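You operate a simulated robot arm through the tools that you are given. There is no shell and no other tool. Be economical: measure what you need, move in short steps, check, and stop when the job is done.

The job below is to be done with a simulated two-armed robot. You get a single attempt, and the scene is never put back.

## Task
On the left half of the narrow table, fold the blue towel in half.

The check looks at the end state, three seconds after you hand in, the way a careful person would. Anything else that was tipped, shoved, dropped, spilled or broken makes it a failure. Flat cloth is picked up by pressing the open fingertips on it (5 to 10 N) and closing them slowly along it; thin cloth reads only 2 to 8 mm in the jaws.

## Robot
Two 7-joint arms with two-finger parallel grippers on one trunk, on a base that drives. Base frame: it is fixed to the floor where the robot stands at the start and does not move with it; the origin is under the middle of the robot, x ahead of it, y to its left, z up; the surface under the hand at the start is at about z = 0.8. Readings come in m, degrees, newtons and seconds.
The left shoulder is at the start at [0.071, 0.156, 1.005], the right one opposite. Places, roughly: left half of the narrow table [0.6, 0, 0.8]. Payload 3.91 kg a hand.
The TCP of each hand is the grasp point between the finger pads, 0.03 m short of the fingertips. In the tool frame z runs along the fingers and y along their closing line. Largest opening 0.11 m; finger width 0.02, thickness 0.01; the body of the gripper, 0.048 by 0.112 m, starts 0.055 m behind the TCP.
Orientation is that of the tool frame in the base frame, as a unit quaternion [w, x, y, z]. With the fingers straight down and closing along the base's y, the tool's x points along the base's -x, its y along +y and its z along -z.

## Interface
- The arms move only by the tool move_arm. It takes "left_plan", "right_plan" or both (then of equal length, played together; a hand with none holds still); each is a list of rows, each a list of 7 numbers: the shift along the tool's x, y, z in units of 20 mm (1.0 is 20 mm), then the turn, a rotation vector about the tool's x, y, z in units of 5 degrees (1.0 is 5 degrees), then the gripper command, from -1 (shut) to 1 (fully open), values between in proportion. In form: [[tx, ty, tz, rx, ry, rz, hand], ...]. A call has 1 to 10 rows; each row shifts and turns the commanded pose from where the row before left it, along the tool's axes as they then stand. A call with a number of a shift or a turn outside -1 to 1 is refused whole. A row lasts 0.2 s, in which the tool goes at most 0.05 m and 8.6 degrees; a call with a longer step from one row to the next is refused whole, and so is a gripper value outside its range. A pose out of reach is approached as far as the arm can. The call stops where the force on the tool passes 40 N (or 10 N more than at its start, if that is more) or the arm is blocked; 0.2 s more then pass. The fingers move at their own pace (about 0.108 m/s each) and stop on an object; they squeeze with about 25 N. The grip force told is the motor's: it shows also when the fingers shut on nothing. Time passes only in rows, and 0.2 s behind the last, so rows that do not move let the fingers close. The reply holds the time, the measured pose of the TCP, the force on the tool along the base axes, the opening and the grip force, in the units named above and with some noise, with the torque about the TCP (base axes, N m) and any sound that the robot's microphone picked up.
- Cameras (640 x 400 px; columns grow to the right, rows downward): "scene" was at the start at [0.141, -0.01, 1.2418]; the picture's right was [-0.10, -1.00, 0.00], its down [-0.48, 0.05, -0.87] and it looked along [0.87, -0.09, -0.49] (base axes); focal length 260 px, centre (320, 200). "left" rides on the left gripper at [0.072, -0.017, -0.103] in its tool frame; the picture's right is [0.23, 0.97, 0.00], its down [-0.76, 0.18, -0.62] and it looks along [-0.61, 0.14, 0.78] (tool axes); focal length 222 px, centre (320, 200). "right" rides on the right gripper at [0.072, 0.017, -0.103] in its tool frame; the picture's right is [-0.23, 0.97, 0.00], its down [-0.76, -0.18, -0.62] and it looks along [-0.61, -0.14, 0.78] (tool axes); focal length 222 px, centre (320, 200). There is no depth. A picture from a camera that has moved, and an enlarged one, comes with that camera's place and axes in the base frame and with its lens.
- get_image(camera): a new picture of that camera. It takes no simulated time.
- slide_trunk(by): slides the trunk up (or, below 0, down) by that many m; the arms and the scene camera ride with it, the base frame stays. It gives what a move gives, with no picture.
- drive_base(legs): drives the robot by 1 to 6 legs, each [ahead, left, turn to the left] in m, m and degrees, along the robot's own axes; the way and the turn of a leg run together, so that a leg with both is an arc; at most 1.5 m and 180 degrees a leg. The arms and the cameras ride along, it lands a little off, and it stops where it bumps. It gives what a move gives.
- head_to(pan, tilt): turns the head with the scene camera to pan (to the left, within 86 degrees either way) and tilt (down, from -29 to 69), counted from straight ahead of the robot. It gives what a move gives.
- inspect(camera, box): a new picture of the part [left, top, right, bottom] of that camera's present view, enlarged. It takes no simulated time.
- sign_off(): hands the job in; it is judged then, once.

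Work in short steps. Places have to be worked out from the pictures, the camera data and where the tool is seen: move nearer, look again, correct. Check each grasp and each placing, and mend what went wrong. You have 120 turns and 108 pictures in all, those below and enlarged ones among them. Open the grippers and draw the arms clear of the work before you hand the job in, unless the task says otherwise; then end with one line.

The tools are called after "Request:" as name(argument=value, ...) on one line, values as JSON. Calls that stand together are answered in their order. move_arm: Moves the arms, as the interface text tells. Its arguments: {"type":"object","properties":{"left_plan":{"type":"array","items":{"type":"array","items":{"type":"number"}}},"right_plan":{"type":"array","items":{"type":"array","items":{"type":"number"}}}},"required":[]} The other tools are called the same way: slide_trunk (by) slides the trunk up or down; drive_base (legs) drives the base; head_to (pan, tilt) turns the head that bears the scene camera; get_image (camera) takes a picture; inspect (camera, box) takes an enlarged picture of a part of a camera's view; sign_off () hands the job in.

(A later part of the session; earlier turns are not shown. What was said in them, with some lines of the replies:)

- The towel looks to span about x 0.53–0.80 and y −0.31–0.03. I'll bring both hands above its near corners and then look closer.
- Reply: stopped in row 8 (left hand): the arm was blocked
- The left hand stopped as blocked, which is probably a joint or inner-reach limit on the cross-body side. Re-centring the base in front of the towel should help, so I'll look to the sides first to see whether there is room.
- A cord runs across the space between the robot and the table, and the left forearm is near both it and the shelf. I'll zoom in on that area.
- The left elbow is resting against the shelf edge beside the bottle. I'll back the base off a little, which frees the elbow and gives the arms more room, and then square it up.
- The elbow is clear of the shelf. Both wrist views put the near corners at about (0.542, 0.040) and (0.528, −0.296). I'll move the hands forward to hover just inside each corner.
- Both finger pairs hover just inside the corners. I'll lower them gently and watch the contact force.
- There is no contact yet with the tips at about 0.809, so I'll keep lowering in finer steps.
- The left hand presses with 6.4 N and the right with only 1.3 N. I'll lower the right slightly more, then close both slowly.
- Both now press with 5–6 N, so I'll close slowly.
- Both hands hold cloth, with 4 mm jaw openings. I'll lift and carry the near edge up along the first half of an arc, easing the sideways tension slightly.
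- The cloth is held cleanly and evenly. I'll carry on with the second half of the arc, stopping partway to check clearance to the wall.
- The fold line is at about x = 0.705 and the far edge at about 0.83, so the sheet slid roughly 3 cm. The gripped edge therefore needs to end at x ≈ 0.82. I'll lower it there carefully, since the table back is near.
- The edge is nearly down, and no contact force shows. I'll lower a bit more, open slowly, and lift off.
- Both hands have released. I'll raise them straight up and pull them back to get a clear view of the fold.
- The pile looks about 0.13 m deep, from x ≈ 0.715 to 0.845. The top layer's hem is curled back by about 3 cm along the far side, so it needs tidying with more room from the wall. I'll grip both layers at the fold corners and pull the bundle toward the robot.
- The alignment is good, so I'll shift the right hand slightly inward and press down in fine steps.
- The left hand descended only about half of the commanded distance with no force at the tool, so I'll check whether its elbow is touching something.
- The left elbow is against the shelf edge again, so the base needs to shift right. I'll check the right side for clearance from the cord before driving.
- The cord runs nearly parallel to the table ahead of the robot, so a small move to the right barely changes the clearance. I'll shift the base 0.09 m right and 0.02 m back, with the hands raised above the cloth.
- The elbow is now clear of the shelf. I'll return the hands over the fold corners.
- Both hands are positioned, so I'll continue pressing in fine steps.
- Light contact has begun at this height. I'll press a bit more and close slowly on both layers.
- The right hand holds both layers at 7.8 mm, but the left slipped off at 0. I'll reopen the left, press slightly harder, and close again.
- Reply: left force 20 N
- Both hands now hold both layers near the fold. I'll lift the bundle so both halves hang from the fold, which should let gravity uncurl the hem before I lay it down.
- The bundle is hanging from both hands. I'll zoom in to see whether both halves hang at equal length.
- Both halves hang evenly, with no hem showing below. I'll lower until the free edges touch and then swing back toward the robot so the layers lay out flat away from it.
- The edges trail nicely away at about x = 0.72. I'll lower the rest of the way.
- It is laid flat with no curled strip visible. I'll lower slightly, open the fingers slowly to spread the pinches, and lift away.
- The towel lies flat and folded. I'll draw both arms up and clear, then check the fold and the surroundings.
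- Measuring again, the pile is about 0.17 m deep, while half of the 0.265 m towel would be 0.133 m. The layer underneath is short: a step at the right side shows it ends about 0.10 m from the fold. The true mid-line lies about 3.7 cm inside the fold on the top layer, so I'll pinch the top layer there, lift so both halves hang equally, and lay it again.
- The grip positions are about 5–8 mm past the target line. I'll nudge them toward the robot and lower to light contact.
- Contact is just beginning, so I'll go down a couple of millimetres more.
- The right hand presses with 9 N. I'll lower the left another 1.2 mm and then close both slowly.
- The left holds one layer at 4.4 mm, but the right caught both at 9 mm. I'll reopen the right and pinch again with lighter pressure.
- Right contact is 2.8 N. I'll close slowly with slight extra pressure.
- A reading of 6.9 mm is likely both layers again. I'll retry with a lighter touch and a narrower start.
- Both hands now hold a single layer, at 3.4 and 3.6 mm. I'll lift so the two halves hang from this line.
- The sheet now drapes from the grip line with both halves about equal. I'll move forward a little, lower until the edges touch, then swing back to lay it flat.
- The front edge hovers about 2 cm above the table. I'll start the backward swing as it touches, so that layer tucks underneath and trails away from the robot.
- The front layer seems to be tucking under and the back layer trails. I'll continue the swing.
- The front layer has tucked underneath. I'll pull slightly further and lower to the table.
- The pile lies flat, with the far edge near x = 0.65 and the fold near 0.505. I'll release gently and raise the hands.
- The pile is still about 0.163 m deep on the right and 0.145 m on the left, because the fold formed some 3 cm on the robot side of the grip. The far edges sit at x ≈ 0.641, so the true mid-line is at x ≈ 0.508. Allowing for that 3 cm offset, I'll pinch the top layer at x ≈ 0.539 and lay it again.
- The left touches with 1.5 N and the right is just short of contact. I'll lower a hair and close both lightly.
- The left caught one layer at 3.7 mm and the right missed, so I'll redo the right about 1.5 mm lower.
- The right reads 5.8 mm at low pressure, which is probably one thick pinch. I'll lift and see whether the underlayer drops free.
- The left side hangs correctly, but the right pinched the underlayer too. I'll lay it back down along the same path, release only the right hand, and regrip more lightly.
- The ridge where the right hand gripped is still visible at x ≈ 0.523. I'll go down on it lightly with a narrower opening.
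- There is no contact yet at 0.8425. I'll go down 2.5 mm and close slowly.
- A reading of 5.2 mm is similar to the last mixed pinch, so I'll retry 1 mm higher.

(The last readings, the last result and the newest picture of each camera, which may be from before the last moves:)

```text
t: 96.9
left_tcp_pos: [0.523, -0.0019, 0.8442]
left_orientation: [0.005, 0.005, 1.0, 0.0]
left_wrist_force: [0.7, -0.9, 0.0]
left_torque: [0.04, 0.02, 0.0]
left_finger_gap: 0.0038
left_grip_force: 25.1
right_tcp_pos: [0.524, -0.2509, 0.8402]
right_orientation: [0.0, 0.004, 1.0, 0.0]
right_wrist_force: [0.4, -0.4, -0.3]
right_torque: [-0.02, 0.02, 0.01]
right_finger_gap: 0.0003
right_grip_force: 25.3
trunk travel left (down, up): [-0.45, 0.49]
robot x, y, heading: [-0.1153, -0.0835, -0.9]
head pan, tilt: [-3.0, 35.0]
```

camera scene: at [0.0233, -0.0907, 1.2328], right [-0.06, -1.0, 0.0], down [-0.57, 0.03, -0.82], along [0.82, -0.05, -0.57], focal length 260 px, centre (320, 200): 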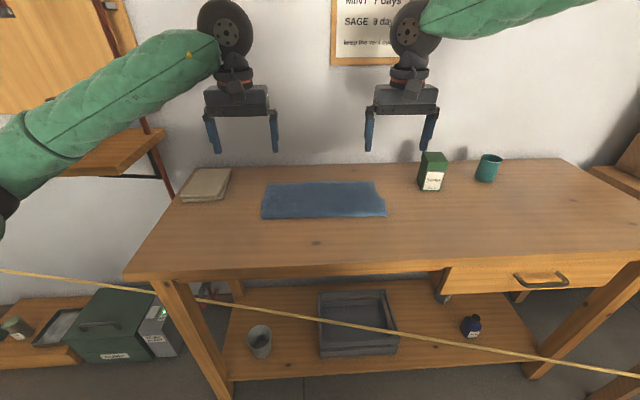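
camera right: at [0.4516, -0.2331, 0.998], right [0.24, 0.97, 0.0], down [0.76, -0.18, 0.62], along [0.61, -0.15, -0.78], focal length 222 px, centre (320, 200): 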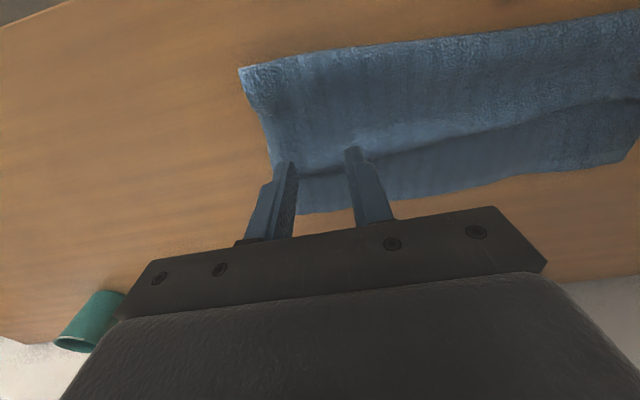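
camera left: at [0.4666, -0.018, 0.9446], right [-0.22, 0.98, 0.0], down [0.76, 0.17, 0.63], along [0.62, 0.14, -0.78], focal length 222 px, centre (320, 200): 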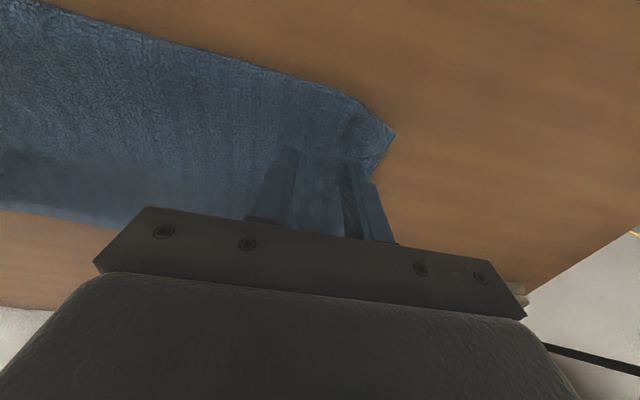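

It missed by a hair. I'll try 0.5 mm lower.

Request:
move_arm(right_plan=[[0, 0, -0.3, 0, 0, 0, -0.8], [0, 0, -0.3, 0, 0, 0, -0.48], [0, 0, 0, 0, 0, 0, -0.48], [0, 0, 0.4, 0, 0, 0, -0.48], [0, 0, 0.23, 0, 0, 0, -0.48], [0, 0, 0, 0, 0, 0, -0.48]])

Request:
move_arm(right_plan=[[0, 0, 0, 0, 0, 0, -0.56], [0, 0, 0, 0, 0, 0, -0.62], [0, 0, 0, 0, 0, 0, -0.68], [0, 0, 0, 0, 0, 0, -0.75], [0, 0, 0, 0, 0, 0, -0.82], [0, 0, 0, 0, 0, 0, -0.9], [0, 0, 0, 0, 0, 0, -1], [0, 0, 0, 0, 0, 0, -1]])

```text
t: 98.3
left_tcp_pos: [0.5221, -0.0018, 0.8447]
left_orientation: [0.006, 0.004, 1.0, -0.001]
left_wrist_force: [0.5, -0.8, -0.1]
left_torque: [-0.02, 0.0, -0.03]
left_finger_gap: 0.0035
left_grip_force: 24.4
right_tcp_pos: [0.5234, -0.2513, 0.8393]
right_orientation: [0.001, 0.006, 1.0, -0.001]
right_wrist_force: [-0.7, -0.5, -0.2]
right_torque: [0.0, -0.02, 0.03]
right_finger_gap: 0.0285
right_grip_force: 0.0
trunk travel left (down, up): [-0.45, 0.49]
robot x, y, heading: [-0.1122, -0.09, -0.6]
head pan, tilt: [-3.0, 35.0]
```

```text
t: 100.1
left_tcp_pos: [0.5227, -0.0024, 0.845]
left_orientation: [0.005, 0.004, 1.0, 0.0]
left_wrist_force: [-0.8, -2.1, 0.2]
left_torque: [-0.04, -0.02, -0.03]
left_finger_gap: 0.0038
left_grip_force: 25.0
right_tcp_pos: [0.5241, -0.2513, 0.8391]
right_orientation: [0.0, 0.004, 1.0, 0.0]
right_wrist_force: [0.2, 3.4, 2.0]
right_torque: [0.1, -0.04, 0.02]
right_finger_gap: 0.0032
right_grip_force: 25.3
trunk travel left (down, up): [-0.45, 0.49]
robot x, y, heading: [-0.1147, -0.0845, -0.3]
head pan, tilt: [-3.0, 35.0]
```

The right is at 3.2 mm now, a single layer. I'll lift both, moving forward, and look.

Request:
move_arm(left_plan=[[0, 0, -0.5, 0, 0, 0, -1], [0, 0, -0.8, 0, 0, 0, -1], [-0.3, 0, -0.9, 0, 0, 0, -1], [-0.6, 0, -0.9, 0, 0, 0, -1], [-0.8, 0, -0.9, 0, 0, 0, -1], [-0.8, 0, -0.9, 0, 0, 0, -1], [-0.8, 0, -0.9, 0, 0, 0, -1], [-0.8, 0, -0.9, 0, 0, 0, -1], [-0.7, 0, -0.9, 0, 0, 0, -1], [-0.3, 0, -0.9, 0, 0, 0, -1]], right_plan=[[0, 0, -0.6, 0, 0, 0, -1], [0, 0, -0.9, 0, 0, 0, -1], [-0.3, 0, -0.95, 0, 0, 0, -1], [-0.6, 0, -0.9, 0, 0, 0, -1], [-0.8, 0, -0.9, 0, 0, 0, -1], [-0.8, 0, -0.9, 0, 0, 0, -1], [-0.8, 0, -0.9, 0, 0, 0, -1], [-0.8, 0, -0.9, 0, 0, 0, -1], [-0.7, 0, -0.9, 0, 0, 0, -1], [-0.3, 0, -0.9, 0, 0, 0, -1]])

Request:
inspect(camera="scene", box=[220, 70, 420, 195])

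```text
t: 102.3
left_tcp_pos: [0.6227, -0.0027, 1.0177]
left_orientation: [0.005, 0.005, 1.0, -0.001]
left_wrist_force: [0.6, -3.5, -1.0]
left_torque: [-0.1, -0.02, 0.0]
left_finger_gap: 0.0037
left_grip_force: 24.8
right_tcp_pos: [0.6263, -0.2529, 1.0168]
right_orientation: [0.0, 0.004, 1.0, 0.001]
right_wrist_force: [0.1, 3.4, -0.2]
right_torque: [0.09, 0.0, -0.02]
right_finger_gap: 0.0033
right_grip_force: 25.0
trunk travel left (down, up): [-0.45, 0.49]
robot x, y, heading: [-0.1116, -0.0819, -0.6]
head pan, tilt: [-3.0, 35.0]
```

```text
3.20 times, centred on (320, 132) of scene
camera zoom: at [0.0244, -0.091, 1.2326], right [-0.06, -1.0, 0.0], down [-0.57, 0.03, -0.82], along [0.82, -0.05, -0.57], focal length 834 px, centre (320, 416)
```

zoom: 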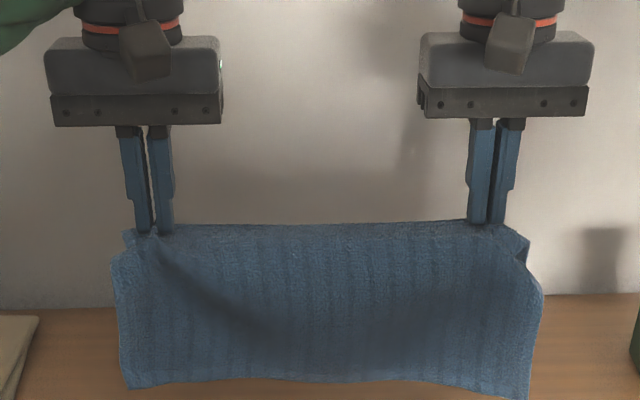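

Both layers hang free now, and the front drop is about 2.5 cm longer, as intended. I'll repeat the same laying motion.

Request:
move_arm(left_plan=[[-0.7, 0, 0, 0, 0, 0, -1], [-0.9, 0, 0, 0, 0, 0, -1], [-0.9, 0, 0, 0, 0, 0, -1], [-0.8, 0, 0.3, 0, 0, 0, -1], [-0.3, 0, 0.5, 0, 0, 0, -1], [0, 0, 0.6, 0, 0, 0, -1], [0, 0, 0.7, 0, 0, 0, -1], [0, 0, 0.5, 0, 0, 0, -1], [0, 0, 0, 0, 0, 0, -1]], right_plan=[[-0.7, 0, 0, 0, 0, 0, -1], [-0.9, 0, 0, 0, 0, 0, -1], [-0.9, 0, 0, 0, 0, 0, -1], [-0.7, 0, 0.3, 0, 0, 0, -1], [-0.3, 0, 0.5, 0, 0, 0, -1], [0, 0, 0.6, 0, 0, 0, -1], [0, 0, 0.7, 0, 0, 0, -1], [0, 0, 0.5, 0, 0, 0, -1], [0, 0, 0, 0, 0, 0, -1]])

Request:
move_arm(left_plan=[[0.7, 0, 0.4, 0, 0, 0, -1], [1, 0, 0.5, 0, 0, 0, -1], [1, 0, 0.45, 0, 0, 0, -1], [1, 0, 0.4, 0, 0, 0, -1], [1, 0, 0.4, 0, 0, 0, -1], [0.9, 0, 0.45, 0, 0, 0, -1], [0.9, 0, 0.5, 0, 0, 0, -1], [0.7, 0, 0.55, 0, 0, 0, -1]], right_plan=[[0.7, 0, 0.4, 0, 0, 0, -1], [1, 0, 0.5, 0, 0, 0, -1], [1, 0, 0.45, 0, 0, 0, -1], [1, 0, 0.4, 0, 0, 0, -1], [1, 0, 0.4, 0, 0, 0, -1], [0.9, 0, 0.45, 0, 0, 0, -1], [0.9, 0, 0.5, 0, 0, 0, -1], [0.7, 0, 0.55, 0, 0, 0, -1]])

Request:
inspect(camera="scene", box=[220, 130, 420, 255])

Request:
get_image(camera="right")

```text
t: 104.3
left_tcp_pos: [0.6975, -0.0036, 0.9651]
left_orientation: [0.005, 0.004, 1.0, -0.001]
left_wrist_force: [0.0, -2.5, 0.2]
left_torque: [-0.08, -0.01, 0.01]
left_finger_gap: 0.0038
left_grip_force: 24.8
right_tcp_pos: [0.6945, -0.2512, 0.9624]
right_orientation: [0.0, 0.005, 1.0, 0.0]
right_wrist_force: [-0.1, 2.7, 0.2]
right_torque: [0.03, -0.03, -0.01]
right_finger_gap: 0.0036
right_grip_force: 25.1
trunk travel left (down, up): [-0.45, 0.49]
robot x, y, heading: [-0.1136, -0.0805, -0.7]
head pan, tilt: [-3.0, 35.0]
```

```text
t: 106.1
left_tcp_pos: [0.552, -0.0015, 0.8897]
left_orientation: [0.004, 0.003, 1.0, -0.001]
left_wrist_force: [0.0, -3.4, -0.2]
left_torque: [-0.14, 0.06, -0.03]
left_finger_gap: 0.0037
left_grip_force: 24.5
right_tcp_pos: [0.552, -0.2511, 0.8882]
right_orientation: [0.0, 0.005, 1.0, 0.001]
right_wrist_force: [0.2, 3.6, -0.8]
right_torque: [0.09, 0.01, 0.05]
right_finger_gap: 0.0037
right_grip_force: 25.1
trunk travel left (down, up): [-0.45, 0.49]
robot x, y, heading: [-0.1144, -0.0843, -0.6]
head pan, tilt: [-3.0, 35.0]
```

```text
3.20 times, centred on (320, 192) of scene
camera zoom: at [0.025, -0.0906, 1.2326], right [-0.06, -1.0, 0.0], down [-0.57, 0.03, -0.82], along [0.82, -0.05, -0.57], focal length 834 px, centre (320, 224)
```

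zoom: 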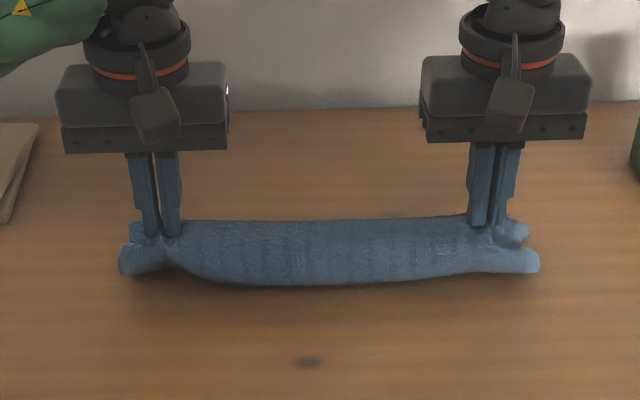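

```text
22 pictures are left
camera right: at [0.48, -0.2336, 0.9921], right [0.24, 0.97, 0.0], down [0.76, -0.19, 0.62], along [0.61, -0.15, -0.78], focal length 222 px, centre (320, 200)
```

right: 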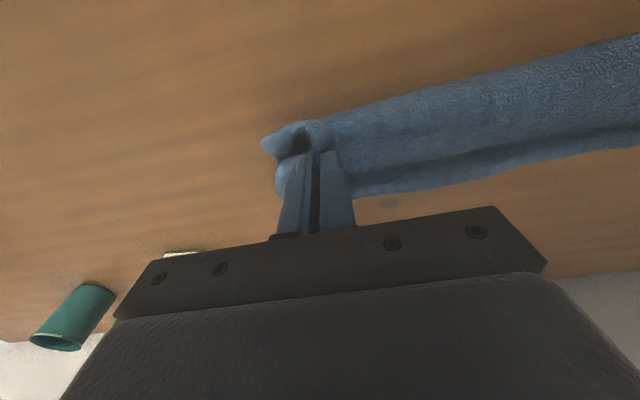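

The front layer is tucked under again. I'll finish pulling back while lowering to the table.

Request:
move_arm(left_plan=[[0.7, 0, 0.35, 0, 0, 0, -1], [0.7, 0, 0.4, 0, 0, 0, -1], [0.6, 0, 0.4, 0, 0, 0, -1], [0.5, 0, 0.45, 0, 0, 0, -1], [0.3, 0, 0.45, 0, 0, 0, -1], [0.1, 0, 0.3, 0, 0, 0, -1], [0, 0, 0, 0, 0, 0, -1]], right_plan=[[0.7, 0, 0.35, 0, 0, 0, -1], [0.7, 0, 0.4, 0, 0, 0, -1], [0.6, 0, 0.4, 0, 0, 0, -1], [0.5, 0, 0.45, 0, 0, 0, -1], [0.3, 0, 0.45, 0, 0, 0, -1], [0.1, 0, 0.25, 0, 0, 0, -1], [0, 0, 0, 0, 0, 0, -1]])

Request:
inspect(camera="scene", box=[220, 150, 420, 275])

Request:
get_image(camera="left")

```text
t: 107.7
left_tcp_pos: [0.4945, -0.0015, 0.8414]
left_orientation: [0.005, 0.005, 1.0, 0.0]
left_wrist_force: [-0.2, -2.9, 1.2]
left_torque: [-0.1, -0.01, -0.04]
left_finger_gap: 0.004
left_grip_force: 25.1
right_tcp_pos: [0.4928, -0.2506, 0.8438]
right_orientation: [0.0, 0.004, 1.0, 0.0]
right_wrist_force: [0.5, 3.8, 2.0]
right_torque: [0.1, -0.04, -0.03]
right_finger_gap: 0.0034
right_grip_force: 25.0
trunk travel left (down, up): [-0.45, 0.49]
robot x, y, heading: [-0.1151, -0.0843, -0.4]
head pan, tilt: [-3.0, 35.0]
```

```text
3.20 times, centred on (320, 212) of scene
camera zoom: at [0.0247, -0.0907, 1.2326], right [-0.06, -1.0, 0.0], down [-0.57, 0.03, -0.82], along [0.82, -0.05, -0.57], focal length 834 px, centre (320, 160)
```

zoom: 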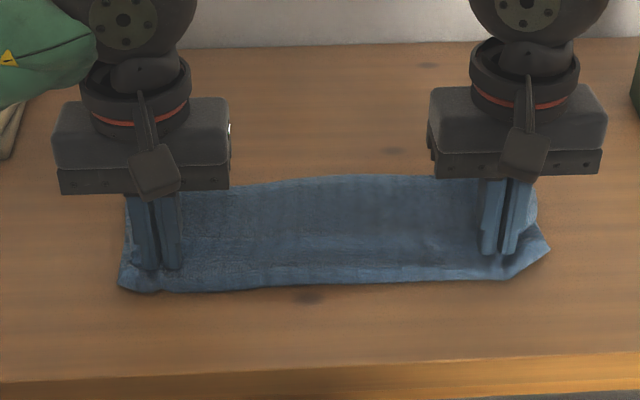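

```text
20 pictures are left
camera left: at [0.4226, -0.0173, 0.9443], right [-0.22, 0.98, 0.0], down [0.76, 0.17, 0.63], along [0.62, 0.14, -0.78], focal length 222 px, centre (320, 200)
```

left: 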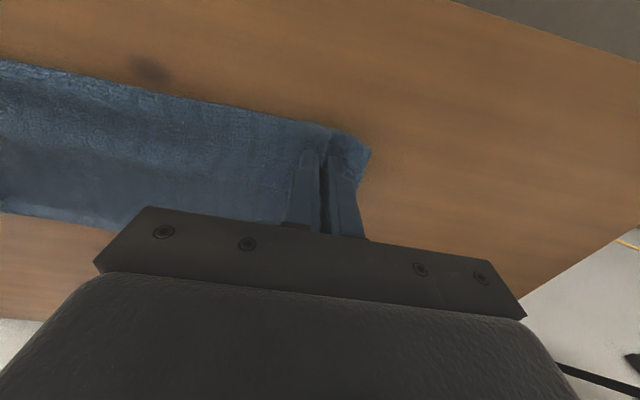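

The depth now measures about 0.133 m, exactly half. I'll release and lift.

Request:
move_arm(left_plan=[[0, 0, 0.05, 0, 0, 0, -1], [0, 0, 0, 0, 0, 0, -0.85], [0, 0, 0, 0, 0, 0, -0.7], [0, 0, 0, 0, 0, 0, -0.5], [0, 0, 0, 0, 0, 0, -0.4], [0, 0, -0.4, 0, 0, 0, -0.4], [0, 0, -0.8, 0, 0, 0, -0.4], [0, 0, -1, 0, 0, 0, -0.4], [0, 0, -1, 0, 0, 0, -0.4], [0, 0, -1, 0, 0, 0, -0.4]], right_plan=[[0, 0, 0.1, 0, 0, 0, -1], [0, 0, 0, 0, 0, 0, -0.85], [0, 0, 0, 0, 0, 0, -0.7], [0, 0, 0, 0, 0, 0, -0.5], [0, 0, 0, 0, 0, 0, -0.4], [0, 0, -0.4, 0, 0, 0, -0.4], [0, 0, -0.8, 0, 0, 0, -0.4], [0, 0, -1, 0, 0, 0, -0.4], [0, 0, -1, 0, 0, 0, -0.4], [0, 0, -1, 0, 0, 0, -0.4]])

Request:
move_arm(left_plan=[[0, 0, -1, 0, 0, 0, 0], [0, 0.3, -1, 0, 0, 0, 0.5], [0, 0.5, -1, 0, 0, 0, 1], [0, 0.5, -1, 0, 0, 0, 1]], right_plan=[[0, 0, -1, 0, 0, 0, 0], [0, -0.3, -1, 0, 0, 0, 0.5], [0, -0.5, -1, 0, 0, 0, 1], [0, -0.5, -1, 0, 0, 0, 1]])

Request:
inspect(camera="scene", box=[230, 155, 410, 265])

Request:
inspect(camera="right", box=[240, 20, 640, 270])

Request:
get_image(camera="left")

```text
t: 109.9
left_tcp_pos: [0.4946, -0.0013, 0.925]
left_orientation: [0.005, 0.004, 1.0, -0.001]
left_wrist_force: [0.2, 0.6, -0.7]
left_torque: [0.01, -0.03, 0.0]
left_finger_gap: 0.033
left_grip_force: 0.1
right_tcp_pos: [0.491, -0.2498, 0.9257]
right_orientation: [0.0, 0.005, 1.0, -0.001]
right_wrist_force: [0.5, -0.9, -0.2]
right_torque: [-0.02, -0.03, -0.06]
right_finger_gap: 0.0329
right_grip_force: 0.0
trunk travel left (down, up): [-0.45, 0.49]
robot x, y, heading: [-0.1133, -0.0859, -0.5]
head pan, tilt: [-3.0, 35.0]
```

```text
t: 110.9
left_tcp_pos: [0.4908, 0.0236, 1.0085]
left_orientation: [0.006, 0.004, 1.0, 0.0]
left_wrist_force: [-0.6, -0.6, -0.2]
left_torque: [0.02, -0.03, 0.01]
left_finger_gap: 0.11
left_grip_force: 0.1
right_tcp_pos: [0.491, -0.2763, 1.0052]
right_orientation: [0.0, 0.005, 1.0, 0.001]
right_wrist_force: [-0.6, -0.7, -0.5]
right_torque: [-0.01, -0.02, 0.01]
right_finger_gap: 0.1099
right_grip_force: 0.0
trunk travel left (down, up): [-0.45, 0.49]
robot x, y, heading: [-0.1114, -0.0813, -0.7]
head pan, tilt: [-3.0, 35.0]
```

```text
3.56 times, centred on (320, 210) of scene
camera zoom: at [0.0239, -0.0911, 1.2327], right [-0.06, -1.0, 0.0], down [-0.57, 0.03, -0.82], along [0.82, -0.05, -0.57], focal length 926 px, centre (320, 164)
```

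zoom: 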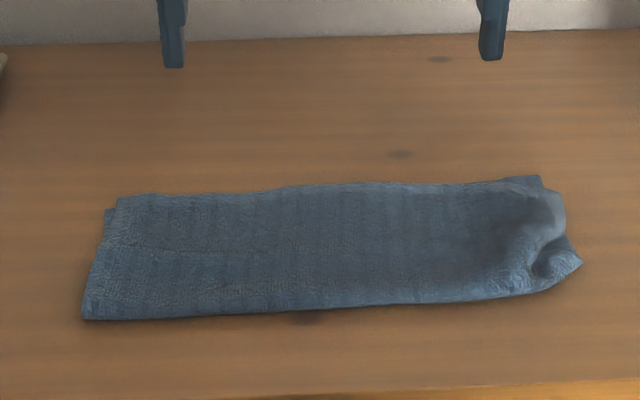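

```text
1.60 times, centred on (440, 145) of right
camera zoom: at [0.4189, -0.2598, 1.1096], right [0.24, 0.97, 0.0], down [0.76, -0.19, 0.62], along [0.61, -0.15, -0.78], focal length 355 px, centre (128, 288)
```

zoom: 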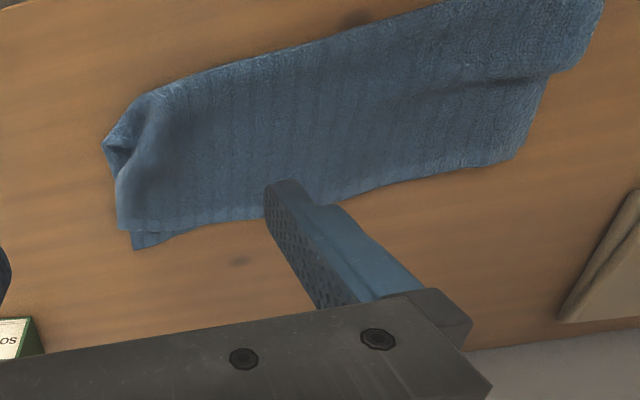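

```text
17 pictures are left
camera left: at [0.4193, 0.0087, 1.1094], right [-0.22, 0.98, 0.0], down [0.76, 0.17, 0.63], along [0.62, 0.14, -0.78], focal length 222 px, centre (320, 200)
```

left: 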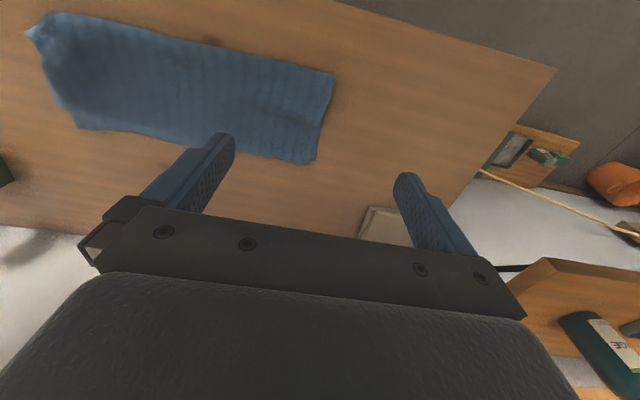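

The two layers now line up within a few millimetres, but the near right corner is rumpled. I'll press lightly with closed fingers just inside it and drag outward to smooth it.

Request:
move_arm(right_plan=[[-0.3, 0.2, 0.9, 0, 0, 0, -1], [-0.3, 0.2, 0.9, 0, 0, 0, -1], [-0.3, 0.2, 0.9, 0, 0, 0, -1], [-0.3, 0.1, 0.9, 0, 0, 0, -1], [0, 0, 0.9, 0, 0, 0, -1], [0, 0, 0.9, 0, 0, 0, -1], [0, 0, 0.9, 0, 0, 0, -1], [0, 0, 0.9, 0, 0, 0, -1], [0, 0, 0.6, 0, 0, 0, -1], [0, 0, 0, 0, 0, 0, -1]])

Request:
move_arm(right_plan=[[0, 0, 0.2, 0, 0, 0, -1], [0, 0, 0.15, 0, 0, 0, -1], [0, 0, 0, 0, 0, 0, -1]])

```text
t: 113.1
left_tcp_pos: [0.4909, 0.0254, 1.0073]
left_orientation: [0.006, 0.005, 1.0, -0.001]
left_wrist_force: [-0.5, 0.5, 0.0]
left_torque: [-0.02, -0.01, -0.03]
left_finger_gap: 0.1099
left_grip_force: 0.0
right_tcp_pos: [0.5181, -0.2617, 0.8508]
right_orientation: [0.001, 0.004, 1.0, 0.0]
right_wrist_force: [0.4, -1.1, 1.1]
right_torque: [-0.02, 0.02, 0.03]
right_finger_gap: 0.0
right_grip_force: 25.1
trunk travel left (down, up): [-0.45, 0.49]
robot x, y, heading: [-0.1125, -0.0827, -0.4]
head pan, tilt: [-3.0, 35.0]
```

```text
t: 113.9
left_tcp_pos: [0.4931, 0.0254, 1.0057]
left_orientation: [0.006, 0.004, 1.0, -0.001]
left_wrist_force: [-0.1, 0.4, 0.6]
left_torque: [-0.01, -0.04, 0.01]
left_finger_gap: 0.11
left_grip_force: 0.1
right_tcp_pos: [0.5186, -0.2616, 0.8424]
right_orientation: [-0.001, 0.003, 1.0, 0.0]
right_wrist_force: [0.0, -0.2, 2.4]
right_torque: [-0.01, 0.02, 0.01]
right_finger_gap: 0.0
right_grip_force: 25.3
trunk travel left (down, up): [-0.45, 0.49]
robot x, y, heading: [-0.1131, -0.083, -0.5]
head pan, tilt: [-3.0, 35.0]
```

Contact is light at 2.4 N. I'll drag diagonally out to the corner, pressing slightly, then lift and look.

Request:
move_arm(right_plan=[[0.2, -0.3, 0.06, 0, 0, 0, -1], [0.3, -0.35, 0.03, 0, 0, 0, -1], [0.3, -0.35, 0.03, 0, 0, 0, -1], [0.35, -0.35, 0, 0, 0, 0, -1], [0.35, -0.35, 0, 0, 0, 0, -1]])

Request:
move_arm(right_plan=[[0, 0, -0.5, 0, 0, 0, -1], [0, 0, -1, 0, 0, 0, -1], [0, 0, -1, 0, 0, 0, -1], [0, 0, -1, 0, 0, 0, -1], [0, 0, -1, 0, 0, 0, -1], [0, 0, -1, 0, 0, 0, -1]])

Request:
inspect(camera="scene", box=[230, 155, 410, 265])

```text
t: 115.1
left_tcp_pos: [0.4928, 0.0247, 1.0081]
left_orientation: [0.005, 0.005, 1.0, -0.001]
left_wrist_force: [-0.3, 0.2, -0.1]
left_torque: [0.02, 0.02, 0.0]
left_finger_gap: 0.1102
left_grip_force: 0.1
right_tcp_pos: [0.4872, -0.2956, 0.84]
right_orientation: [0.0, 0.004, 1.0, 0.001]
right_wrist_force: [1.7, 0.1, 6.1]
right_torque: [0.04, -0.04, -0.03]
right_finger_gap: 0.0
right_grip_force: 25.3
trunk travel left (down, up): [-0.45, 0.49]
robot x, y, heading: [-0.1141, -0.0862, -0.5]
head pan, tilt: [-3.0, 35.0]
```

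```text
t: 116.5
left_tcp_pos: [0.4909, 0.0249, 1.0066]
left_orientation: [0.006, 0.005, 1.0, -0.002]
left_wrist_force: [-0.3, -0.4, -0.2]
left_torque: [0.01, 0.01, 0.03]
left_finger_gap: 0.1101
left_grip_force: 0.1
right_tcp_pos: [0.4879, -0.2963, 0.9513]
right_orientation: [0.0, 0.005, 1.0, 0.0]
right_wrist_force: [-0.6, 0.9, -0.3]
right_torque: [0.03, 0.0, 0.02]
right_finger_gap: 0.0003
right_grip_force: 25.5
trunk travel left (down, up): [-0.45, 0.49]
robot x, y, heading: [-0.1145, -0.0843, -0.5]
head pan, tilt: [-3.0, 35.0]
```

```text
3.56 times, centred on (320, 210) of scene
camera zoom: at [0.0244, -0.0906, 1.2326], right [-0.06, -1.0, 0.0], down [-0.57, 0.03, -0.82], along [0.82, -0.05, -0.57], focal length 926 px, centre (320, 164)
```

zoom: 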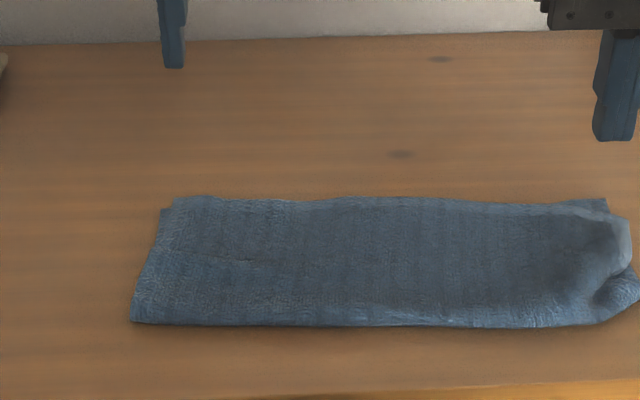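

The whole towel slid a little and the corner is flatter but not fully. I'll take a closer look at the corner.

Request:
inspect(camera="scene", box=[360, 190, 440, 260])

Request:
get_image(camera="right")

```text
5.71 times, centred on (400, 225) of scene
camera zoom: at [0.0244, -0.0906, 1.2326], right [-0.06, -1.0, 0.0], down [-0.57, 0.03, -0.82], along [0.82, -0.05, -0.57], focal length 1488 px, centre (-137, 57)
```

zoom: 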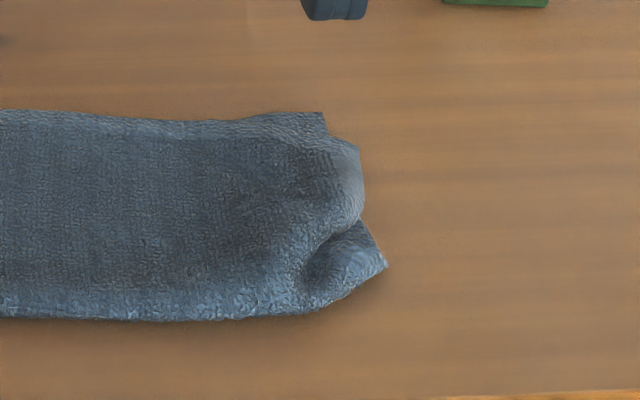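

```text
14 pictures are left
camera right: at [0.4153, -0.2784, 1.0542], right [0.24, 0.97, 0.0], down [0.76, -0.19, 0.62], along [0.61, -0.15, -0.78], focal length 222 px, centre (320, 200)
```

right: 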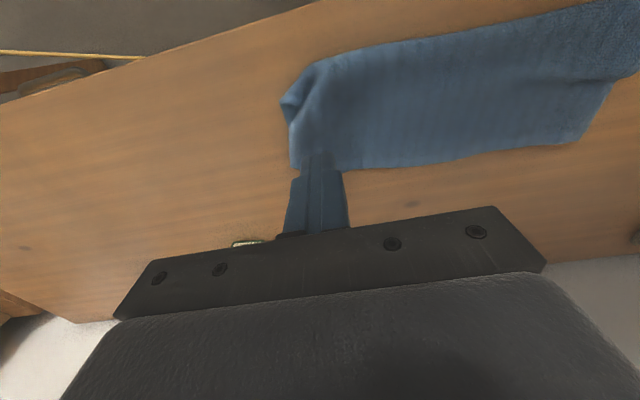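

The near right fold corner sits about 2 cm too far in. I'll hold the towel's middle down with the left fingers, pinch that corner with the right, and pull it gently toward the robot.

Request:
move_arm(left_plan=[[-0.1, -0.9, 0.5, 0, 0, 0, -1], [-0.1, -0.9, 0.8, 0, 0, 0, -1], [-0.1, -0.9, 0.8, 0, 0, 0, -1], [-0.1, -0.9, 0.8, 0, 0, 0, -1], [-0.1, -0.9, 0.8, 0, 0, 0, -1], [-0.1, -0.9, 0.8, 0, 0, 0, -1], [-0.1, -0.9, 0.8, 0, 0, 0, -1], [-0.1, -0.9, 0.9, 0, 0, 0, -1], [0, 0, 0.9, 0, 0, 0, -1], [0, 0, 0.7, 0, 0, 0, -1]], right_plan=[[0.1, -0.45, 0, 0, 0, 0, -0.45], [0.05, -0.45, 0, 0, 0, 0, -0.45], [0, -0.4, 0, 0, 0, 0, -0.45], [0, 0, 0.5, 0, 0, 0, -0.45], [0, 0, 0.8, 0, 0, 0, -0.45], [0, 0, 0.8, 0, 0, 0, -0.45], [0, 0, 0.8, 0, 0, 0, -0.45], [0, 0, 0.8, 0, 0, 0, -0.45], [0, 0, 0.8, 0, 0, 0, -0.45], [0, 0, 0.6, 0, 0, 0, -0.45]])

Request:
get_image(camera="right")

```text
t: 118.7
left_tcp_pos: [0.5098, -0.1192, 0.8487]
left_orientation: [0.004, 0.004, 1.0, -0.001]
left_wrist_force: [-0.7, 0.1, 0.4]
left_torque: [0.01, 0.0, -0.03]
left_finger_gap: 0.0001
left_grip_force: 25.2
right_tcp_pos: [0.4849, -0.3214, 0.8487]
right_orientation: [0.001, 0.004, 1.0, 0.001]
right_wrist_force: [-0.1, 0.4, 0.0]
right_torque: [0.02, 0.02, 0.0]
right_finger_gap: 0.0307
right_grip_force: 0.2
trunk travel left (down, up): [-0.45, 0.49]
robot x, y, heading: [-0.1187, -0.0844, -0.7]
head pan, tilt: [-3.0, 35.0]
```

```text
13 pictures are left
camera right: at [0.413, -0.3048, 0.9517], right [0.24, 0.97, 0.0], down [0.76, -0.19, 0.62], along [0.61, -0.15, -0.78], focal length 222 px, centre (320, 200)
```

right: 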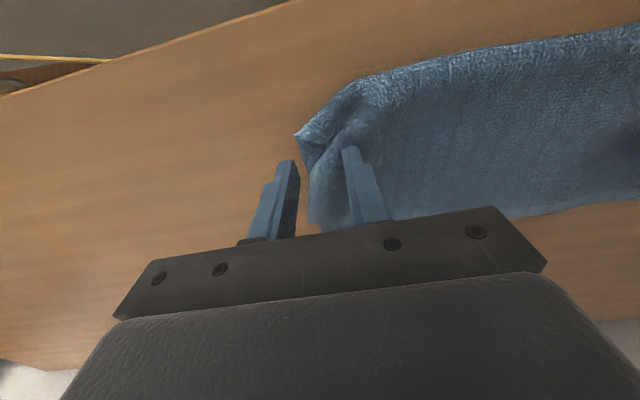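

The outer finger is off the cloth, so I'll shift the right hand 12 mm inward and slightly nearer. Then I'll press both hands down.

Request:
move_arm(left_plan=[[0, 0, 0.2, 0, 0, 0, -1], [0, 0, 0.15, 0, 0, 0, -1], [0, 0, 0.1, 0, 0, 0, -1], [0, 0, 0, 0, 0, 0, -1]], right_plan=[[0.4, 0.65, 0, 0, 0, 0, -0.45], [0, 0, 0.3, 0, 0, 0, -0.45], [0, 0, 0.25, 0, 0, 0, -0.45], [0, 0, 0.05, 0, 0, 0, -0.45]])

```text
t: 119.7
left_tcp_pos: [0.5088, -0.1188, 0.8415]
left_orientation: [0.005, 0.004, 1.0, -0.002]
left_wrist_force: [-0.5, -0.7, 0.2]
left_torque: [0.02, 0.01, 0.01]
left_finger_gap: 0.0
left_grip_force: 24.8
right_tcp_pos: [0.4765, -0.3096, 0.8382]
right_orientation: [0.002, 0.005, 1.0, 0.001]
right_wrist_force: [4.8, -0.9, 24.5]
right_torque: [0.45, -0.03, -0.1]
right_finger_gap: 0.0299
right_grip_force: 0.1
trunk travel left (down, up): [-0.45, 0.49]
robot x, y, heading: [-0.1145, -0.084, -0.5]
head pan, tilt: [-3.0, 35.0]
```

The right is pressing too hard, so I'll ease it 1.5 mm. I'll press the left more, then close the right.

Request:
move_arm(left_plan=[[0, 0, 0.15, 0, 0, 0, -1], [0, 0, 0.1, 0, 0, 0, -1], [0, 0, 0, 0, 0, 0, -1], [0, 0, 0, 0, 0, 0, -1], [0, 0, 0, 0, 0, 0, -1], [0, 0, 0, 0, 0, 0, -1], [0, 0, 0, 0, 0, 0, -1], [0, 0, 0, 0, 0, 0, -1], [0, 0, 0, 0, 0, 0, -1]], right_plan=[[0, 0, -0.08, 0, 0, 0, -0.45], [0, 0, 0, 0, 0, 0, -0.52], [0, 0, 0, 0, 0, 0, -0.6], [0, 0, 0, 0, 0, 0, -0.68], [0, 0, 0, 0, 0, 0, -0.75], [0, 0, 0, 0, 0, 0, -0.82], [0, 0, 0, 0, 0, 0, -0.9], [0, 0, 0, 0, 0, 0, -1], [0, 0, 0, 0, 0, 0, -1]])

```text
t: 121.7
left_tcp_pos: [0.5115, -0.1183, 0.8366]
left_orientation: [0.006, 0.004, 1.0, 0.0]
left_wrist_force: [0.8, -1.7, 4.4]
left_torque: [-0.07, -0.01, -0.02]
left_finger_gap: 0.0
left_grip_force: 24.9
right_tcp_pos: [0.4756, -0.3083, 0.8386]
right_orientation: [0.0, 0.004, 1.0, -0.001]
right_wrist_force: [-0.4, 4.5, 17.2]
right_torque: [0.31, 0.06, -0.05]
right_finger_gap: 0.0059
right_grip_force: 25.5
trunk travel left (down, up): [-0.45, 0.49]
robot x, y, heading: [-0.1128, -0.0833, -0.4]
head pan, tilt: [-3.0, 35.0]
```

The right has cloth at 5.9 mm. With the left holding the middle, I'll pull the corner 24 mm toward the robot and 12 mm out, raised slightly, then lower it, release and lift both.

Request:
move_arm(left_plan=[[0, 0, 0.06, 0, 0, 0, -1], [0, 0, 0, 0, 0, 0, -1], [0, 0, 0, 0, 0, 0, -1], [0, 0, 0, 0, 0, 0, -1], [0, 0, 0, 0, 0, 0, -1], [0, 0, 0, 0, 0, 0, -1], [0, 0, 0, 0, 0, 0, -1], [0, 0, 0, 0, 0, 0, -1]], right_plan=[[0, 0, -0.4, 0, 0, 0, -1], [0.3, -0.15, -0.1, 0, 0, 0, -1], [0.3, -0.15, 0, 0, 0, 0, -1], [0.3, -0.15, 0, 0, 0, 0, -1], [0.3, -0.15, 0.3, 0, 0, 0, -1], [0, 0, 0, 0, 0, 0, -0.85], [0, 0, 0, 0, 0, 0, -0.65], [0, 0, 0, 0, 0, 0, -0.45]])

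Request:
move_arm(left_plan=[[0, 0, -0.5, 0, 0, 0, -1], [0, 0, -1, 0, 0, 0, -1], [0, 0, -1, 0, 0, 0, -1], [0, 0, -1, 0, 0, 0, -1], [0, 0.8, -1, 0, 0, 0, -1], [0, 0.8, -1, 0, 0, 0, -1], [0, 0.8, -1, 0, 0, 0, 0], [0, 0.8, -1, 0, 0, 0, 1], [0, 0.8, -1, 0, 0, 0, 1]], right_plan=[[0, 0, -0.5, 0, 0, 0, -0.45], [0, 0, -1, 0, 0, 0, -0.45], [0, 0, -1, 0, 0, 0, -0.45], [0, 0, -1, 0, 0, 0, -0.45], [0, -0.5, -1, 0, 0, 0, -0.45], [0, -0.5, -1, 0, 0, 0, 0], [0, -0.5, -1, 0, 0, 0, 0.5], [0, -0.5, -1, 0, 0, 0, 1], [0, 0, -1, 0, 0, 0, 1]])

Request:
inspect(camera="scene", box=[240, 165, 440, 290])

Request:
get_image(camera="right")

```text
t: 123.5
left_tcp_pos: [0.5099, -0.1197, 0.835]
left_orientation: [0.005, 0.005, 1.0, 0.0]
left_wrist_force: [-0.1, -0.5, 12.7]
left_torque: [-0.01, 0.04, -0.02]
left_finger_gap: 0.0
left_grip_force: 25.2
right_tcp_pos: [0.4522, -0.3218, 0.8423]
right_orientation: [0.0, 0.004, 1.0, 0.001]
right_wrist_force: [0.1, -0.2, 1.5]
right_torque: [0.02, 0.03, 0.0]
right_finger_gap: 0.0296
right_grip_force: 0.0
trunk travel left (down, up): [-0.45, 0.49]
robot x, y, heading: [-0.1165, -0.0822, -0.3]
head pan, tilt: [-3.0, 35.0]
```

```text
t: 125.5
left_tcp_pos: [0.508, -0.0383, 1.006]
left_orientation: [0.005, 0.004, 1.0, -0.001]
left_wrist_force: [-0.4, 0.5, 0.0]
left_torque: [0.0, -0.03, 0.02]
left_finger_gap: 0.11
left_grip_force: 0.0
right_tcp_pos: [0.4518, -0.3599, 1.0112]
right_orientation: [0.0, 0.005, 1.0, 0.0]
right_wrist_force: [-0.2, 0.2, 1.8]
right_torque: [-0.02, -0.02, -0.03]
right_finger_gap: 0.11
right_grip_force: 0.0
trunk travel left (down, up): [-0.45, 0.49]
robot x, y, heading: [-0.1147, -0.0829, -0.5]
head pan, tilt: [-3.0, 35.0]
```

```text
3.20 times, centred on (340, 228) of scene
camera zoom: at [0.0242, -0.0904, 1.2326], right [-0.06, -1.0, 0.0], down [-0.57, 0.03, -0.82], along [0.82, -0.05, -0.57], focal length 834 px, centre (256, 112)
```

zoom: 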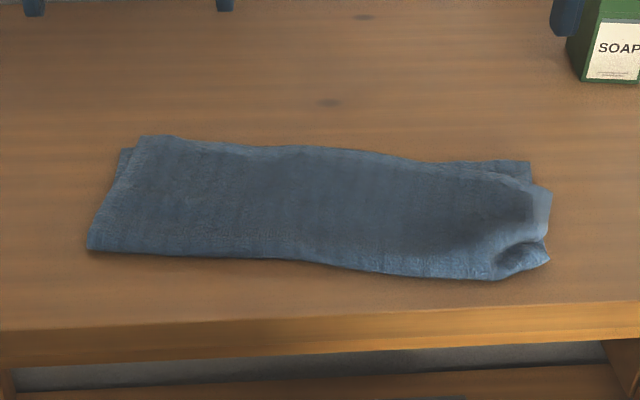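

```text
11 pictures are left
camera right: at [0.3795, -0.3432, 1.1164], right [0.24, 0.97, 0.0], down [0.76, -0.18, 0.62], along [0.61, -0.15, -0.78], focal length 222 px, centre (320, 200)
```

right: 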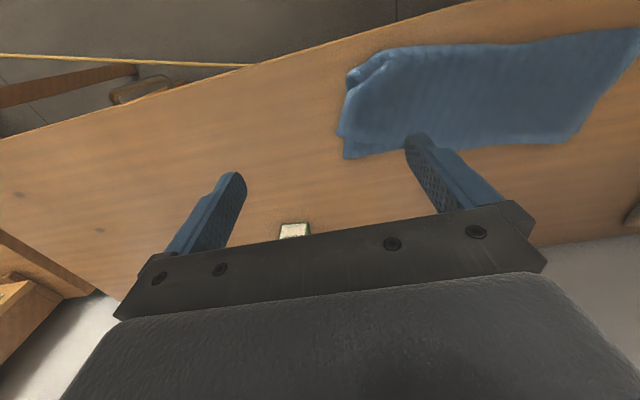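

The towel is folded with its edges aligned to about 1 cm and only a small rumple at one corner. I'll press that straight down, without dragging, to flatten it and then lift.

Request:
move_arm(right_plan=[[-0.25, 0.6, 0.5, 0, 0, 0, 0], [-0.25, 0.6, 0.8, 0, 0, 0, -0.5], [-0.2, 0.6, 0.9, 0, 0, 0, -1], [0, 0.6, 0.9, 0, 0, 0, -1], [0, 0.4, 0.9, 0, 0, 0, -1], [0, 0, 0.9, 0, 0, 0, -1], [0, 0, 0.9, 0, 0, 0, -1], [0, 0, 0.9, 0, 0, 0, -1], [0, 0, 0.8, 0, 0, 0, -1], [0, 0, 0.3, 0, 0, 0, -1]])

Request:
move_arm(right_plan=[[0, 0, 0.25, 0, 0, 0, -1], [0, 0, 0.15, 0, 0, 0, -1], [0, 0, 0.15, 0, 0, 0, -1], [0, 0, 0, 0, 0, 0, -1]])

```text
t: 127.7
left_tcp_pos: [0.5075, -0.0378, 1.0057]
left_orientation: [0.005, 0.004, 1.0, 0.0]
left_wrist_force: [0.0, 0.0, 0.7]
left_torque: [0.02, 0.02, 0.02]
left_finger_gap: 0.1101
left_grip_force: 0.0
right_tcp_pos: [0.4659, -0.305, 0.8562]
right_orientation: [0.0, 0.005, 1.0, 0.0]
right_wrist_force: [0.3, -0.8, 0.1]
right_torque: [-0.01, 0.01, 0.01]
right_finger_gap: 0.0
right_grip_force: 25.1
trunk travel left (down, up): [-0.45, 0.49]
robot x, y, heading: [-0.1109, -0.0847, -0.5]
head pan, tilt: [-3.0, 35.0]
```

```text
t: 128.7
left_tcp_pos: [0.508, -0.0383, 1.0055]
left_orientation: [0.005, 0.005, 1.0, -0.001]
left_wrist_force: [-0.1, -0.5, -0.2]
left_torque: [0.0, 0.0, 0.0]
left_finger_gap: 0.1098
left_grip_force: 0.0
right_tcp_pos: [0.4665, -0.3059, 0.8448]
right_orientation: [0.0, 0.006, 1.0, 0.0]
right_wrist_force: [-0.3, 0.8, 0.3]
right_torque: [-0.01, 0.0, -0.01]
right_finger_gap: 0.0
right_grip_force: 24.7
trunk travel left (down, up): [-0.45, 0.49]
robot x, y, heading: [-0.1148, -0.0832, -0.4]
head pan, tilt: [-3.0, 35.0]
```

I'll press the last few millimetres, then lift clear and open.

Request:
move_arm(right_plan=[[0, 0, 0.2, 0, 0, 0, -1], [0, 0, 0.15, 0, 0, 0, -1], [0, 0, 0.08, 0, 0, 0, -1], [0, 0, 0, 0, 0, 0, -1]])

Request:
move_arm(left_plan=[[0, 0, 0, 0, 0, 0, 1], [0, 0, 0, 0, 0, 0, 1], [0, 0, 0, 0, 0, 0, 1], [0, 0.5, -0.5, 0, 0, 0, 1], [0, 0.5, -0.5, 0, 0, 0, 1], [0, 0.5, -0.5, 0, 0, 0, 1], [0, 0, 0, 0, 0, 0, 1], [0, 0, 0, 0, 0, 0, 1], [0, 0, 0, 0, 0, 0, 1]], right_plan=[[0, 0, -0.5, 0, 0, 0, -1], [0, 0, -1, 0, 0, 0, -1], [0, 0, -1, 0, 0, 0, -1], [0, 0, -1, 0, 0, 0, -1], [0, -0.7, -1, 0, 0, 0, -1], [0, -0.7, -1, 0, 0, 0, 0], [0, -0.7, -1, 0, 0, 0, 1], [0, -0.7, -1, 0, 0, 0, 1], [0, 0, -1, 0, 0, 0, 1]])

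Request:
inspect(camera="scene", box=[240, 165, 440, 290])

Request:
get_image(camera="scene")

```text
t: 129.7
left_tcp_pos: [0.5084, -0.0375, 1.0054]
left_orientation: [0.005, 0.005, 1.0, 0.0]
left_wrist_force: [0.1, 0.6, 1.0]
left_torque: [0.0, 0.03, 0.01]
left_finger_gap: 0.1099
left_grip_force: 0.1
right_tcp_pos: [0.4661, -0.3045, 0.8372]
right_orientation: [0.0, 0.004, 1.0, 0.0]
right_wrist_force: [2.7, -1.5, 17.7]
right_torque: [0.02, 0.09, 0.0]
right_finger_gap: 0.0
right_grip_force: 24.8
trunk travel left (down, up): [-0.45, 0.49]
robot x, y, heading: [-0.1119, -0.0822, -0.5]
head pan, tilt: [-3.0, 35.0]
```

```text
t: 131.7
left_tcp_pos: [0.5097, -0.0094, 1.0345]
left_orientation: [0.005, 0.004, 1.0, -0.002]
left_wrist_force: [0.8, -0.1, 0.6]
left_torque: [0.0, -0.02, 0.02]
left_finger_gap: 0.1101
left_grip_force: 0.1
right_tcp_pos: [0.4653, -0.361, 1.0058]
right_orientation: [0.0, 0.005, 1.0, 0.0]
right_wrist_force: [0.1, 0.0, -0.5]
right_torque: [-0.03, 0.03, 0.0]
right_finger_gap: 0.1102
right_grip_force: 0.1
trunk travel left (down, up): [-0.45, 0.49]
robot x, y, heading: [-0.1143, -0.0876, -0.4]
head pan, tilt: [-3.0, 35.0]
```

```text
3.20 times, centred on (340, 228) of scene
camera zoom: at [0.0247, -0.0904, 1.2326], right [-0.06, -1.0, 0.0], down [-0.57, 0.03, -0.82], along [0.82, -0.05, -0.57], focal length 834 px, centre (256, 112)
```

zoom: 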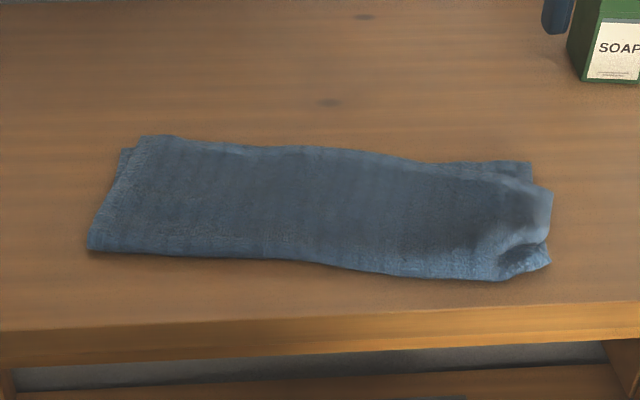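

```text
9 pictures are left
camera scene: at [0.0247, -0.0904, 1.2326], right [-0.06, -1.0, 0.0], down [-0.57, 0.03, -0.82], along [0.82, -0.05, -0.57], focal length 260 px, centre (320, 200)
```

scene: 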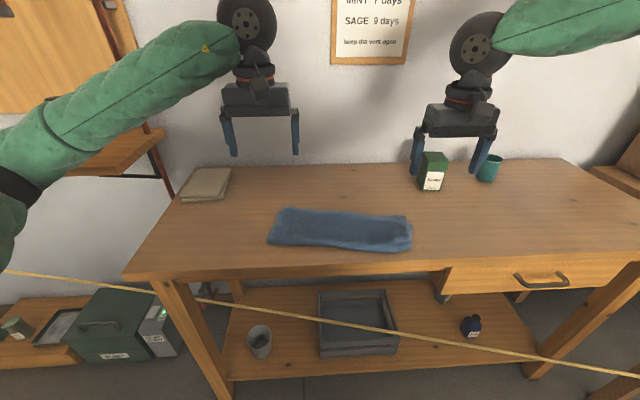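

The towel is folded in half, and the soap, cup and book are undisturbed. Before handing in, I'll check the shelf the elbow touched.

Request:
head_to(pan=60, tilt=35)

Request:
get_image(camera="scene")

```text
t: 133.1
left_tcp_pos: [0.5091, -0.01, 1.0359]
left_orientation: [0.005, 0.004, 1.0, -0.001]
left_wrist_force: [-0.2, -1.0, 0.2]
left_torque: [-0.01, 0.02, -0.01]
left_finger_gap: 0.1102
left_grip_force: 0.1
right_tcp_pos: [0.4654, -0.3628, 1.0055]
right_orientation: [0.0, 0.005, 1.0, 0.0]
right_wrist_force: [0.7, 0.6, 0.5]
right_torque: [0.01, 0.0, -0.01]
right_finger_gap: 0.11
right_grip_force: 0.2
trunk travel left (down, up): [-0.45, 0.49]
robot x, y, heading: [-0.1098, -0.0831, -0.8]
head pan, tilt: [60.0, 35.0]
```

```text
8 pictures are left
camera scene: at [-0.0184, -0.0097, 1.2326], right [0.86, -0.51, 0.0], down [-0.29, -0.49, -0.82], along [0.42, 0.71, -0.57], focal length 260 px, centre (320, 200)
```

scene: 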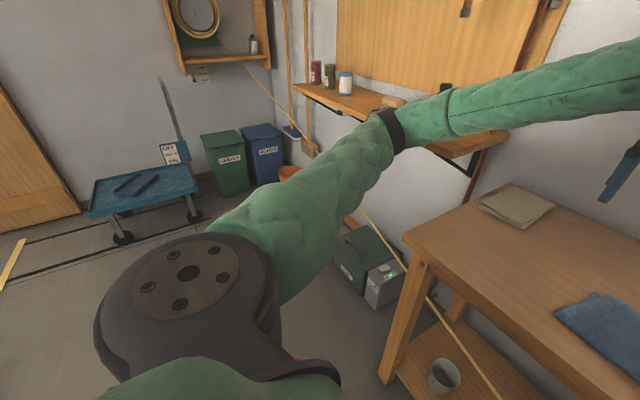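

Everything on the shelf stands as before: the bottle's cap shows behind the arm, and the soap dish is in place. The grippers are open and clear, so I'm handing in.

Request:
sign_off()

```text
The job is handed in.
```

The blue towel is folded in half on the left half of the table, with its edges aligned to about 1 cm, a small rumple left at the near right corner, and the fold lying about 8 cm nearer the robot than the towel's original near edge. The left elbow touched the wall shelf twice early on, but I saw nothing tipped or moved in the last pictures.
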